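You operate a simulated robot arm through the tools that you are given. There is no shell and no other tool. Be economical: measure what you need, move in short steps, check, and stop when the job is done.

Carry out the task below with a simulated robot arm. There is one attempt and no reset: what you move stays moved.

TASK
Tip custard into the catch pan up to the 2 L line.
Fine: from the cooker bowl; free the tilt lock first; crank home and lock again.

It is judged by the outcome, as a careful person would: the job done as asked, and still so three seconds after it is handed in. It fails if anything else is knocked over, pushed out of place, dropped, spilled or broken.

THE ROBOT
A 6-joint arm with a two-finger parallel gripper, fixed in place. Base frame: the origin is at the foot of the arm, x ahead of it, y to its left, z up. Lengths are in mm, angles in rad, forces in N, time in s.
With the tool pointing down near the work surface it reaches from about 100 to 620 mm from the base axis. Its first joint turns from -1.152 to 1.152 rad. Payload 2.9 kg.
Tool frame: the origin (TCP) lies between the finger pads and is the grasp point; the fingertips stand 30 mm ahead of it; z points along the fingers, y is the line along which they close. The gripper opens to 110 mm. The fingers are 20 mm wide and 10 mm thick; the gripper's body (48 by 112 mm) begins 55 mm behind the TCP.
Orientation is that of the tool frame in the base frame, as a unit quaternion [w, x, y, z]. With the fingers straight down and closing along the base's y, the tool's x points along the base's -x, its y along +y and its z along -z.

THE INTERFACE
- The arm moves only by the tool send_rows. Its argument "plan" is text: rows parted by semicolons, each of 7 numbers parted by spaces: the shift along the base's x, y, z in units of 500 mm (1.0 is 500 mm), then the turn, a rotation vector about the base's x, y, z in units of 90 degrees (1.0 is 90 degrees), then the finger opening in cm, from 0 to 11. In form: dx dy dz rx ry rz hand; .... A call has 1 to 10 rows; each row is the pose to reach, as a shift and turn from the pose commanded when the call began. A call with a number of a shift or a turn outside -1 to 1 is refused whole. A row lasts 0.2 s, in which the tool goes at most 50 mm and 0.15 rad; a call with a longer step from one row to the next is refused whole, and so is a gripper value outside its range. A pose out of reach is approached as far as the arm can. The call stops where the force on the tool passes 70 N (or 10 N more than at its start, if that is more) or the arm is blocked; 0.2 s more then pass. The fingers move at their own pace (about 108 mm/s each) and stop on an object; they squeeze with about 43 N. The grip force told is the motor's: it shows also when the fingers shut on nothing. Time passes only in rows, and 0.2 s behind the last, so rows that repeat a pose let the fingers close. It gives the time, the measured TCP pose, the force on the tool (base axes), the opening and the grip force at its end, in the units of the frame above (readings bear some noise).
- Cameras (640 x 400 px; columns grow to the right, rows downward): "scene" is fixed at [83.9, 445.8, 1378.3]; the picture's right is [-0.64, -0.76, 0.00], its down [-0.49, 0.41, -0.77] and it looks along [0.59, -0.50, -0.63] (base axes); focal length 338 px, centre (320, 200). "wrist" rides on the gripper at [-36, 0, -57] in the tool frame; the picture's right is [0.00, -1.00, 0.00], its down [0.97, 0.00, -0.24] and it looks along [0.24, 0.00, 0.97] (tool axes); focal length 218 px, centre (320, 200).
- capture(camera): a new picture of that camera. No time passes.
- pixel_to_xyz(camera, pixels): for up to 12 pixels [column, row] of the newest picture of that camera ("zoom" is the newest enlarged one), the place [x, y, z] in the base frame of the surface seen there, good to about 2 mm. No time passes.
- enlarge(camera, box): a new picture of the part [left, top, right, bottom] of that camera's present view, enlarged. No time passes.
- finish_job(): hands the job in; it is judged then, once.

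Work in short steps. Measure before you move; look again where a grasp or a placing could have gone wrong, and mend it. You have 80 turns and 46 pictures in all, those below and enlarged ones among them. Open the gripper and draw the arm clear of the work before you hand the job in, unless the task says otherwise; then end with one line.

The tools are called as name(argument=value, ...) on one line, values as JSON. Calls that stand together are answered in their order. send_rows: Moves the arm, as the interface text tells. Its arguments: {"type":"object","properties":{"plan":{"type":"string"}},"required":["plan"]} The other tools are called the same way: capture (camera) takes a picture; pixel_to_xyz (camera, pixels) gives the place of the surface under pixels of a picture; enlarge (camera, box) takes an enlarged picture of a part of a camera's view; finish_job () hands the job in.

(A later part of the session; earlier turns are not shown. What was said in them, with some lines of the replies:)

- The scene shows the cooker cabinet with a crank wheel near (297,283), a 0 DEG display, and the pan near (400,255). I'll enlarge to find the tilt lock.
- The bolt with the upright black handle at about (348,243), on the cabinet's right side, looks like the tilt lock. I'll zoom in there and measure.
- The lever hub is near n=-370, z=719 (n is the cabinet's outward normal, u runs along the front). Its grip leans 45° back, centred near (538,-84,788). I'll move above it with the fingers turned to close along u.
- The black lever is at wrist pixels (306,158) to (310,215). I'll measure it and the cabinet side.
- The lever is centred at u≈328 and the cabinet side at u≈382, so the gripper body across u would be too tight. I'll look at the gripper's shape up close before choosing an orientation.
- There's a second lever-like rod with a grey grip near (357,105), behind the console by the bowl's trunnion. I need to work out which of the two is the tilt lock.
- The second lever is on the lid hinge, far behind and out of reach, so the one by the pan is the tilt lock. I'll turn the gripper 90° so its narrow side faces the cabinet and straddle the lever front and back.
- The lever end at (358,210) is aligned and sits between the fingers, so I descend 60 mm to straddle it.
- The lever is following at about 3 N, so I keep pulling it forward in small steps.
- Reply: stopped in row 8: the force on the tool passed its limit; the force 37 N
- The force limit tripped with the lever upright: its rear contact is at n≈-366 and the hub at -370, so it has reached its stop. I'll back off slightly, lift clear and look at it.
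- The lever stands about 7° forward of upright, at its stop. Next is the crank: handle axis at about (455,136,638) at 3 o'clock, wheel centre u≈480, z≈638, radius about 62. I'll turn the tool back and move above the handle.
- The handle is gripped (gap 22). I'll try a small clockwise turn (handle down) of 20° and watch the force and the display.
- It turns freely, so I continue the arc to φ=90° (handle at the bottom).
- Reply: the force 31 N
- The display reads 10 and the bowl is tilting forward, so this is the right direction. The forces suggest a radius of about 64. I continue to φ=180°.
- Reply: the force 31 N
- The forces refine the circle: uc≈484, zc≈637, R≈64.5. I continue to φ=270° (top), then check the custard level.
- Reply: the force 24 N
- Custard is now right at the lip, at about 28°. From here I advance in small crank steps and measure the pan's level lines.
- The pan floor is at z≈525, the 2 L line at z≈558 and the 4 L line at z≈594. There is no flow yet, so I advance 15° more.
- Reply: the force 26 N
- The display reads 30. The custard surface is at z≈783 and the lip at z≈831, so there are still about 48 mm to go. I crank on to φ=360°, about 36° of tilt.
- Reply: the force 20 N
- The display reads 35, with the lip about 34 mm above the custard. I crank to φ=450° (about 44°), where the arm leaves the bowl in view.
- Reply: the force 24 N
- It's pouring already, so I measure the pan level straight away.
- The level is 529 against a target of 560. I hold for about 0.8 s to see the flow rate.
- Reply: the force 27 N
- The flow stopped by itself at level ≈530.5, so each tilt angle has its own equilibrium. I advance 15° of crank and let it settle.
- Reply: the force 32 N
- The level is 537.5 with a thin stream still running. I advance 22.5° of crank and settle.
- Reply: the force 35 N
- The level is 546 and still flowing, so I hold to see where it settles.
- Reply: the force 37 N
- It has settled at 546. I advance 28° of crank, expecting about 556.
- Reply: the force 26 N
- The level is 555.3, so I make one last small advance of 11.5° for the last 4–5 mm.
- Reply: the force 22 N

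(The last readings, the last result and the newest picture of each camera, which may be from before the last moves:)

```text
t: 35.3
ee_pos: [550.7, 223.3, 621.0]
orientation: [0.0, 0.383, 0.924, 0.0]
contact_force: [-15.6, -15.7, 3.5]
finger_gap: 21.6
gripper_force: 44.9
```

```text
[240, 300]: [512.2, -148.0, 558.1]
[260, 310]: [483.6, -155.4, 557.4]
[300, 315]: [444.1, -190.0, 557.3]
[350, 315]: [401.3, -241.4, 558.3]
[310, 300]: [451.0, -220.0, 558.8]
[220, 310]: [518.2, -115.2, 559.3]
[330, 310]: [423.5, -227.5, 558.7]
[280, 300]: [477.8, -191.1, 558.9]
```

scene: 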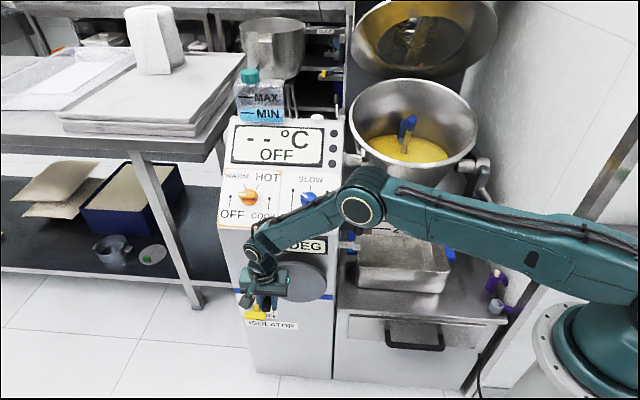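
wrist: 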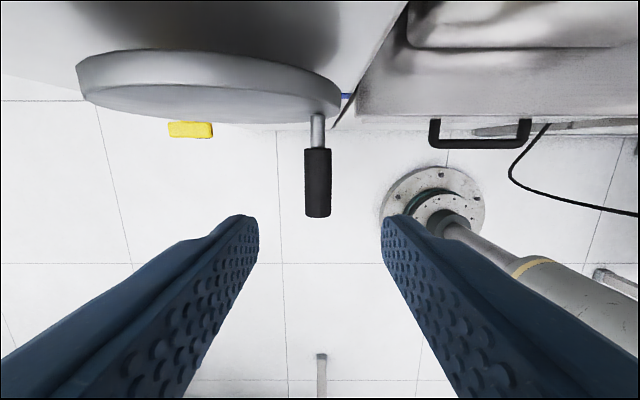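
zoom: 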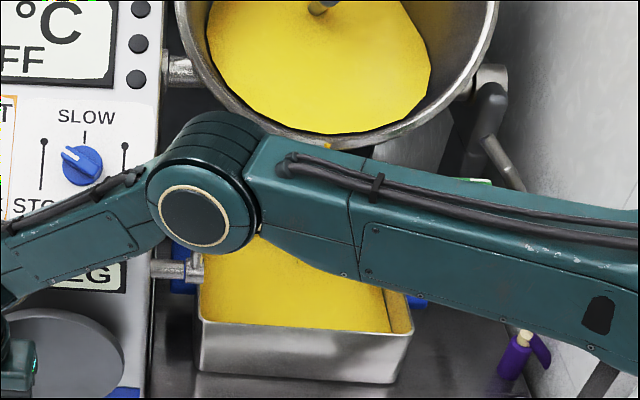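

The level is 558.4, so I advance 4° more and then start cranking back.

send_rows(plan="0.0011 0.0011 0.0088 0 0 0 1; 0.0011 0.0011 0.0088 0 0 0 1; 0.0011 0.0011 0.0088 0 0 0 1; 0.0011 0.0011 0.0088 0 0 0 1; 0.0011 0.0011 0.0088 0 0 0 1; 0.0011 0.0011 0.0088 0 0 0 1; 0.0011 0.0011 0.0088 0 0 0 1")

enlarge(camera="scene", box=[330, 130, 490, 300])

pixel_to_xyz(camera="zoom", pixels=[[240, 300], [260, 310], [300, 315], [350, 315], [310, 300], [220, 310], [330, 310], [280, 300], [290, 308], [230, 290], [270, 315], [340, 300]])

```text
t: 36.9
ee_pos: [550.9, 222.3, 625.5]
orientation: [0.001, 0.384, 0.923, 0.0]
contact_force: [-9.8, -20.4, 2.9]
finger_gap: 21.2
gripper_force: 44.9
```

```text
2.35 times, centred on (410, 215) of scene
```

zoom: 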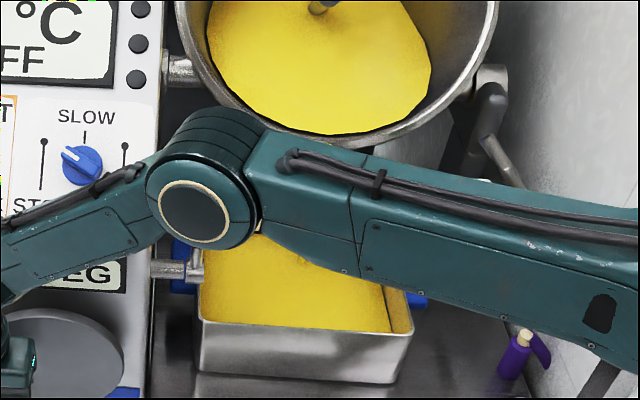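

```text
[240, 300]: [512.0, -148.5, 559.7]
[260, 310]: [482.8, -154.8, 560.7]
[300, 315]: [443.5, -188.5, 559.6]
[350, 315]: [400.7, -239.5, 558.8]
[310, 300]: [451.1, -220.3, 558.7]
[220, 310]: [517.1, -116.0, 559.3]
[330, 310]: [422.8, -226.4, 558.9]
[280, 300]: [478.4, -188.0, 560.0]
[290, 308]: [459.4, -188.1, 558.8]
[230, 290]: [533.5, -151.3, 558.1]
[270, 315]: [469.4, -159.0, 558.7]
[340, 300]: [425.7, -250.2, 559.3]
```

The level is about 559–560, at the 2 L line, and the stream has stopped. I reverse the crank from φ=531° to 360°.

send_rows(plan="-0.0081 -0.0081 -0.0364 0 0 0 1; -0.0233 -0.0233 -0.0678 0 0 0 1; -0.0444 -0.0444 -0.0916 0 0 0 1; -0.0696 -0.0696 -0.1054 0 0 0 1; -0.0964 -0.0964 -0.1084 0 0 0 1; -0.1227 -0.1227 -0.1002 0 0 0 1; -0.1462 -0.1462 -0.0814 0 0 0 1; -0.1647 -0.1647 -0.0538 0 0 0 1; -0.1768 -0.1768 -0.0196 0 0 0 1; -0.1813 -0.1813 0.0202 0 0 0 1")

```text
t: 39.1
ee_pos: [460.4, 135.6, 636.0]
orientation: [0.0, 0.384, 0.923, 0.0]
contact_force: [-5.0, 1.4, -1.7]
finger_gap: 21.8
gripper_force: 45.6
```

send_rows(plan="0.0045 0.0045 0.0398 0 0 0 1; 0.0174 0.0174 0.0758 0 0 0 1; 0.0376 0.0376 0.1044 0 0 0 1; 0.0631 0.0631 0.1226 0 0 0 1; 0.0912 0.0912 0.129 0 0 0 1; 0.1193 0.1193 0.1226 0 0 0 1; 0.1448 0.1448 0.1044 0 0 0 1; 0.165 0.165 0.0758 0 0 0 1; 0.1779 0.1779 0.0398 0 0 0 1; 0.1824 0.1824 0 0 0 0 1")

```text
t: 41.3
ee_pos: [551.8, 223.6, 637.1]
orientation: [0.0, 0.382, 0.924, 0.0]
contact_force: [-20.4, 12.5, 0.5]
finger_gap: 21.6
gripper_force: 45.0
```

send_rows(plan="-0.0045 -0.0045 -0.0398 0 0 0 1; -0.0174 -0.0174 -0.0758 0 0 0 1; -0.0376 -0.0376 -0.1044 0 0 0 1; -0.0631 -0.0631 -0.1226 0 0 0 1; -0.0912 -0.0912 -0.129 0 0 0 1; -0.1193 -0.1193 -0.1226 0 0 0 1; -0.1448 -0.1448 -0.1044 0 0 0 1; -0.165 -0.165 -0.0758 0 0 0 1; -0.1779 -0.1779 -0.0398 0 0 0 1; -0.1824 -0.1824 0 0 0 0 1")

enlarge(camera="scene", box=[250, 80, 490, 300])

pixel_to_xyz(camera="zoom", pixels=[[340, 320], [400, 320], [350, 300], [400, 300], [360, 330], [420, 330]])

```text
t: 43.5
ee_pos: [461.3, 134.6, 634.4]
orientation: [0.001, 0.383, 0.924, 0.001]
contact_force: [-1.7, 11.8, -23.3]
finger_gap: 21.6
gripper_force: 45.2
```

```text
1.82 times, centred on (370, 190) of scene
```

zoom: 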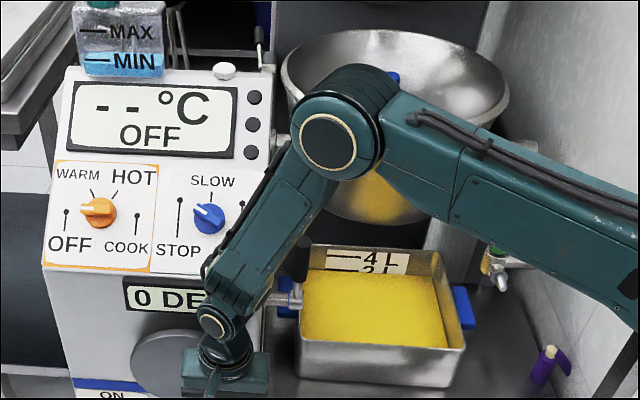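

```text
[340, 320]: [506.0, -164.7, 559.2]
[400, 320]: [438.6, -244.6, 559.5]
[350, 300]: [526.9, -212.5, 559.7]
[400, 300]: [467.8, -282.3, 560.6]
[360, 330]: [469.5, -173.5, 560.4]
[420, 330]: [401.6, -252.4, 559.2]
```

The display reads 0 DEG, at the home stop, and the level is ≈559.8. I release the crank, lift straight up, and check the level line and lever.

send_rows(plan="0 0 0 0 0 0 5; 0 0 0 0 0 0 5; 0 0 0.06 0 0 0 5; 0 0 0.14 0 0 0 5; 0 0 0.22 0 0 0 5; 0 0 0.3 0 0 0 5; -0.07 0 0.38 0 0 0 5; -0.14 0 0.46 0 0 0 6; -0.2 0 0.54 0 0 0 7; -0.22 0 0.6 0 0 0 7")

enlarge(camera="scene", box=[255, 190, 415, 290])

```text
refused: row 7 steps farther than a row can; nothing moved
```

```text
4.00 times, centred on (335, 240) of scene
```

zoom: 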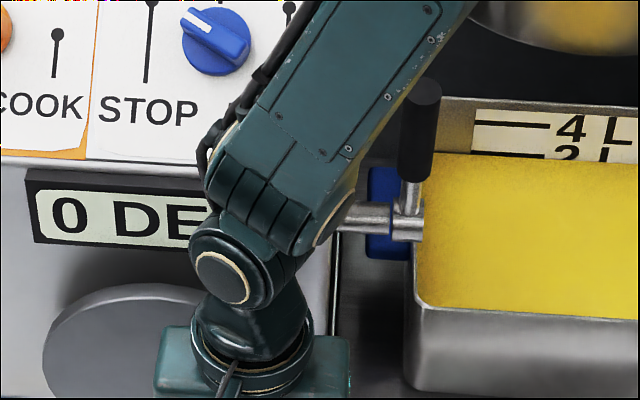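

The 2 L line sits right at the custard surface. I resend the retreat with smaller steps.

send_rows(plan="0 0 0 0 0 0 5; 0 0 0 0 0 0 5; 0 0 0.06 0 0 0 5; 0 0 0.14 0 0 0 5; 0 0 0.22 0 0 0 5; 0 0 0.3 0 0 0 5; -0.02 0 0.38 0 0 0 5; -0.06 0 0.45 0 0 0 5; -0.1 0 0.52 0 0 0 5; -0.12 0 0.55 0 0 0 5")

enlarge(camera="scene", box=[255, 190, 415, 290])

pixel_to_xyz(camera="zoom", pixels=[[425, 90], [418, 120], [418, 165], [412, 195], [412, 225], [350, 260]])

```text
t: 45.7
ee_pos: [400.2, 135.6, 911.8]
orientation: [0.0, 0.383, 0.924, 0.0]
contact_force: [0.5, 0.0, -0.4]
finger_gap: 50.2
gripper_force: 0.0
```

```text
4.00 times, centred on (335, 240) of scene
```

zoom: 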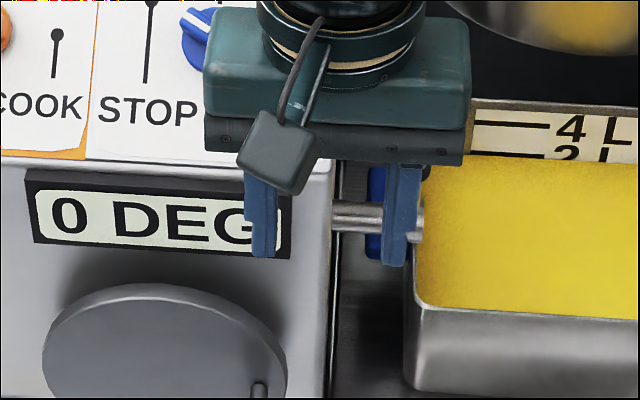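

```text
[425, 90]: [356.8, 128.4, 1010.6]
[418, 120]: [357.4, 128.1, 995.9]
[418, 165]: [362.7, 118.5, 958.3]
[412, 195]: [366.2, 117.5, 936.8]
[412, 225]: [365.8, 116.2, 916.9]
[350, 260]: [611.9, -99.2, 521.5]
```

The display fully reads 0 DEG. I turn the gripper 90° again and go above the upright lock lever.

send_rows(plan="-0.0072 -0.0072 0 0 0 0.09 5; -0.0144 -0.0144 0 0 0 0.18 5; -0.0216 -0.0216 0 0 0 0.27 6; -0.0288 -0.0288 0 0 0 0.36 7; -0.036 -0.036 0 0 0 0.45 7; -0.0432 -0.0432 0 0 0 0.54 7; -0.0504 -0.0504 0 0 0 0.63 7; -0.0576 -0.0576 0 0 0 0.72 7; -0.0648 -0.0648 0 0 0 0.81 7; -0.072 -0.072 0 0 0 0.9 7")

send_rows(plan="0 0 0 0 0 0.05 7; 0.05 -0.05 0 0 0 0.1 7; 0.1 -0.1 0 0 0 0.1 7; 0.15 -0.15 0 0 0 0.1 7; 0.19 -0.19 0 0 0 0.1 7; 0.2234 -0.2234 0 0 0 0.1 7; 0.2234 -0.2234 0 0 0 0.1 7")

capture(camera="wrist")

```text
t: 47.9
ee_pos: [364.6, 98.4, 912.3]
orientation: [0.001, -0.309, 0.951, 0.002]
contact_force: [-1.0, -0.5, 0.5]
finger_gap: 69.9
gripper_force: 0.0
```

```text
t: 49.5
ee_pos: [477.6, -14.3, 911.8]
orientation: [0.0, -0.382, 0.924, 0.002]
contact_force: [0.0, 0.4, 0.1]
finger_gap: 70.0
gripper_force: 0.0
```

```text
6 pictures are left
```

wrist: 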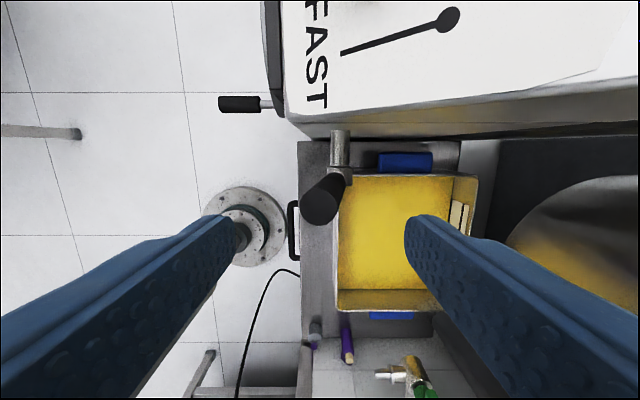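

The lever top at (318,205) is centred between the fingers. I descend, then push it back.

send_rows(plan="0 0 -0.06 0 0 0 7; 0 0 -0.12 0 0 0 7; 0 0 -0.18 0 0 0 7; 0 0 -0.204 0 0 0 7")

send_rows(plan="0.02 -0.02 0 0 0 0 7; 0.04 -0.04 0 0 0 0 7; 0.06 -0.06 0 0 0 0 7; 0.08 -0.08 0 0 0 0 7; 0.1 -0.1 0 0 0 0 7; 0.12 -0.12 0 0 0 0 7; 0.135 -0.135 0 0 0 0 7")

enlarge(camera="scene", box=[310, 140, 430, 260])

```text
t: 50.5
ee_pos: [477.1, -14.7, 807.8]
orientation: [0.0, -0.381, 0.924, 0.001]
contact_force: [-0.4, -1.0, -0.6]
finger_gap: 69.9
gripper_force: 0.1
```

```text
t: 52.1
ee_pos: [544.5, -81.2, 808.0]
orientation: [0.001, -0.382, 0.924, 0.002]
contact_force: [-1.0, 1.2, 1.4]
finger_gap: 70.5
gripper_force: 1.0
```

```text
3.33 times, centred on (370, 200) of scene
```

zoom: 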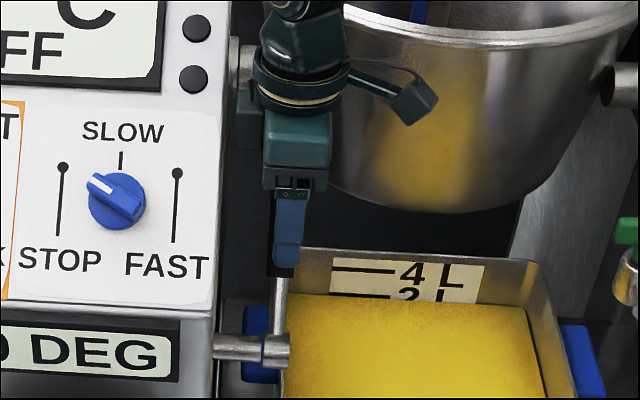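

The lever is following. I push further in small steps until the stop.

send_rows(plan="0.006 -0.006 0 0 0 0 7; 0.012 -0.012 0 0 0 0 7; 0.018 -0.018 0 0 0 0 7; 0.024 -0.024 0 0 0 0 7; 0.03 -0.03 0 0 0 0 7; 0.036 -0.036 0 0 0 0 7; 0.042 -0.042 0 0 0 0 7; 0.048 -0.048 0 0 0 0 7")

```text
t: 53.9
ee_pos: [562.2, -98.3, 807.8]
orientation: [-0.006, -0.388, 0.922, 0.009]
contact_force: [-35.1, 38.0, 29.9]
finger_gap: 95.9
gripper_force: 25.7
```

It hit the stop with the front finger at n≈-419, which matches the original locked position. I back off, lift out and check.

send_rows(plan="-0.025 0.025 0 0 0 0 7; -0.04 0.04 0 0 0 0 7; -0.04 0.04 0.06 0 0 0 7; -0.04 0.04 0.12 0 0 0 7; -0.04 0.04 0.18 0 0 0 7; -0.04 0.04 0.25 0 0 0 7; -0.1 0.1 0.28 0 0 0 7; -0.16 0.15 0.28 0 0 0 7; -0.22 0.2 0.28 0 0 0 7; -0.28 0.24 0.28 0 0 0 7")

capture(camera="scene")

enlarge(camera="scene", box=[255, 180, 415, 290])

pixel_to_xyz(camera="scene", pixels=[[361, 195], [361, 200], [361, 207], [360, 214], [360, 220], [395, 260], [410, 265]])

```text
t: 56.1
ee_pos: [424.1, 15.2, 950.4]
orientation: [0.001, -0.382, 0.924, 0.002]
contact_force: [-0.4, 0.1, -0.2]
finger_gap: 70.0
gripper_force: 0.3
```

```text
4 pictures are left
```

scene: 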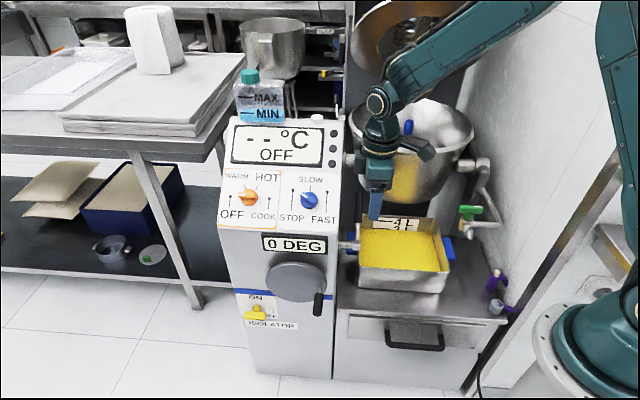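

```text
3.64 times, centred on (335, 235) of scene
```

zoom: 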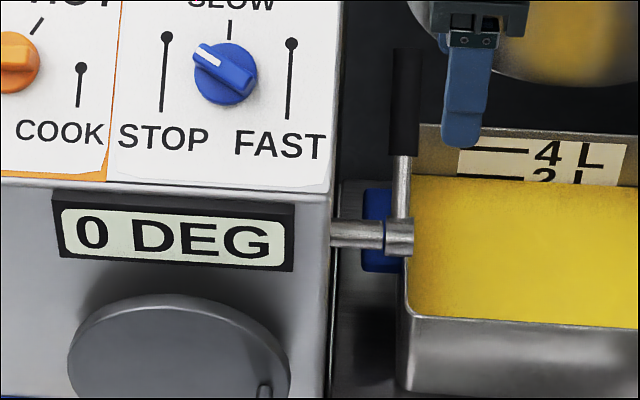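

```text
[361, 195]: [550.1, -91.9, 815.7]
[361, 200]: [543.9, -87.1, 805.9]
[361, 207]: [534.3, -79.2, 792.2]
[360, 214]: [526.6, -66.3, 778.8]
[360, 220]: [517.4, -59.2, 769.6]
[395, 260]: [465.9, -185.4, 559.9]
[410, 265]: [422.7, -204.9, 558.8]
```

The lever readings match its original locked pose, the display reads 0 DEG, and the custard is at the 2 L line. I draw the arm clear and hand in.

send_rows(plan="-0.06 0 0.04 0 0 0 9; -0.12 0 0.08 0 0 0 11; -0.14 0 0.14 0 0 0 11; -0.14 0 0.18 0 0 0 11; -0.14 0 0.18 0 0 0 11")

finish_job()

```text
t: 57.3
ee_pos: [356.9, 15.8, 1038.9]
orientation: [0.0, -0.382, 0.924, 0.001]
contact_force: [0.9, 0.8, 0.0]
finger_gap: 109.9
gripper_force: 0.0
```

```text
The job is handed in.
```

The catch pan is filled to the 2 L line with custard (surface measured within about 1 mm of the line), the crank is home at 0 DEG, and the tilt lock is back in its locked position.
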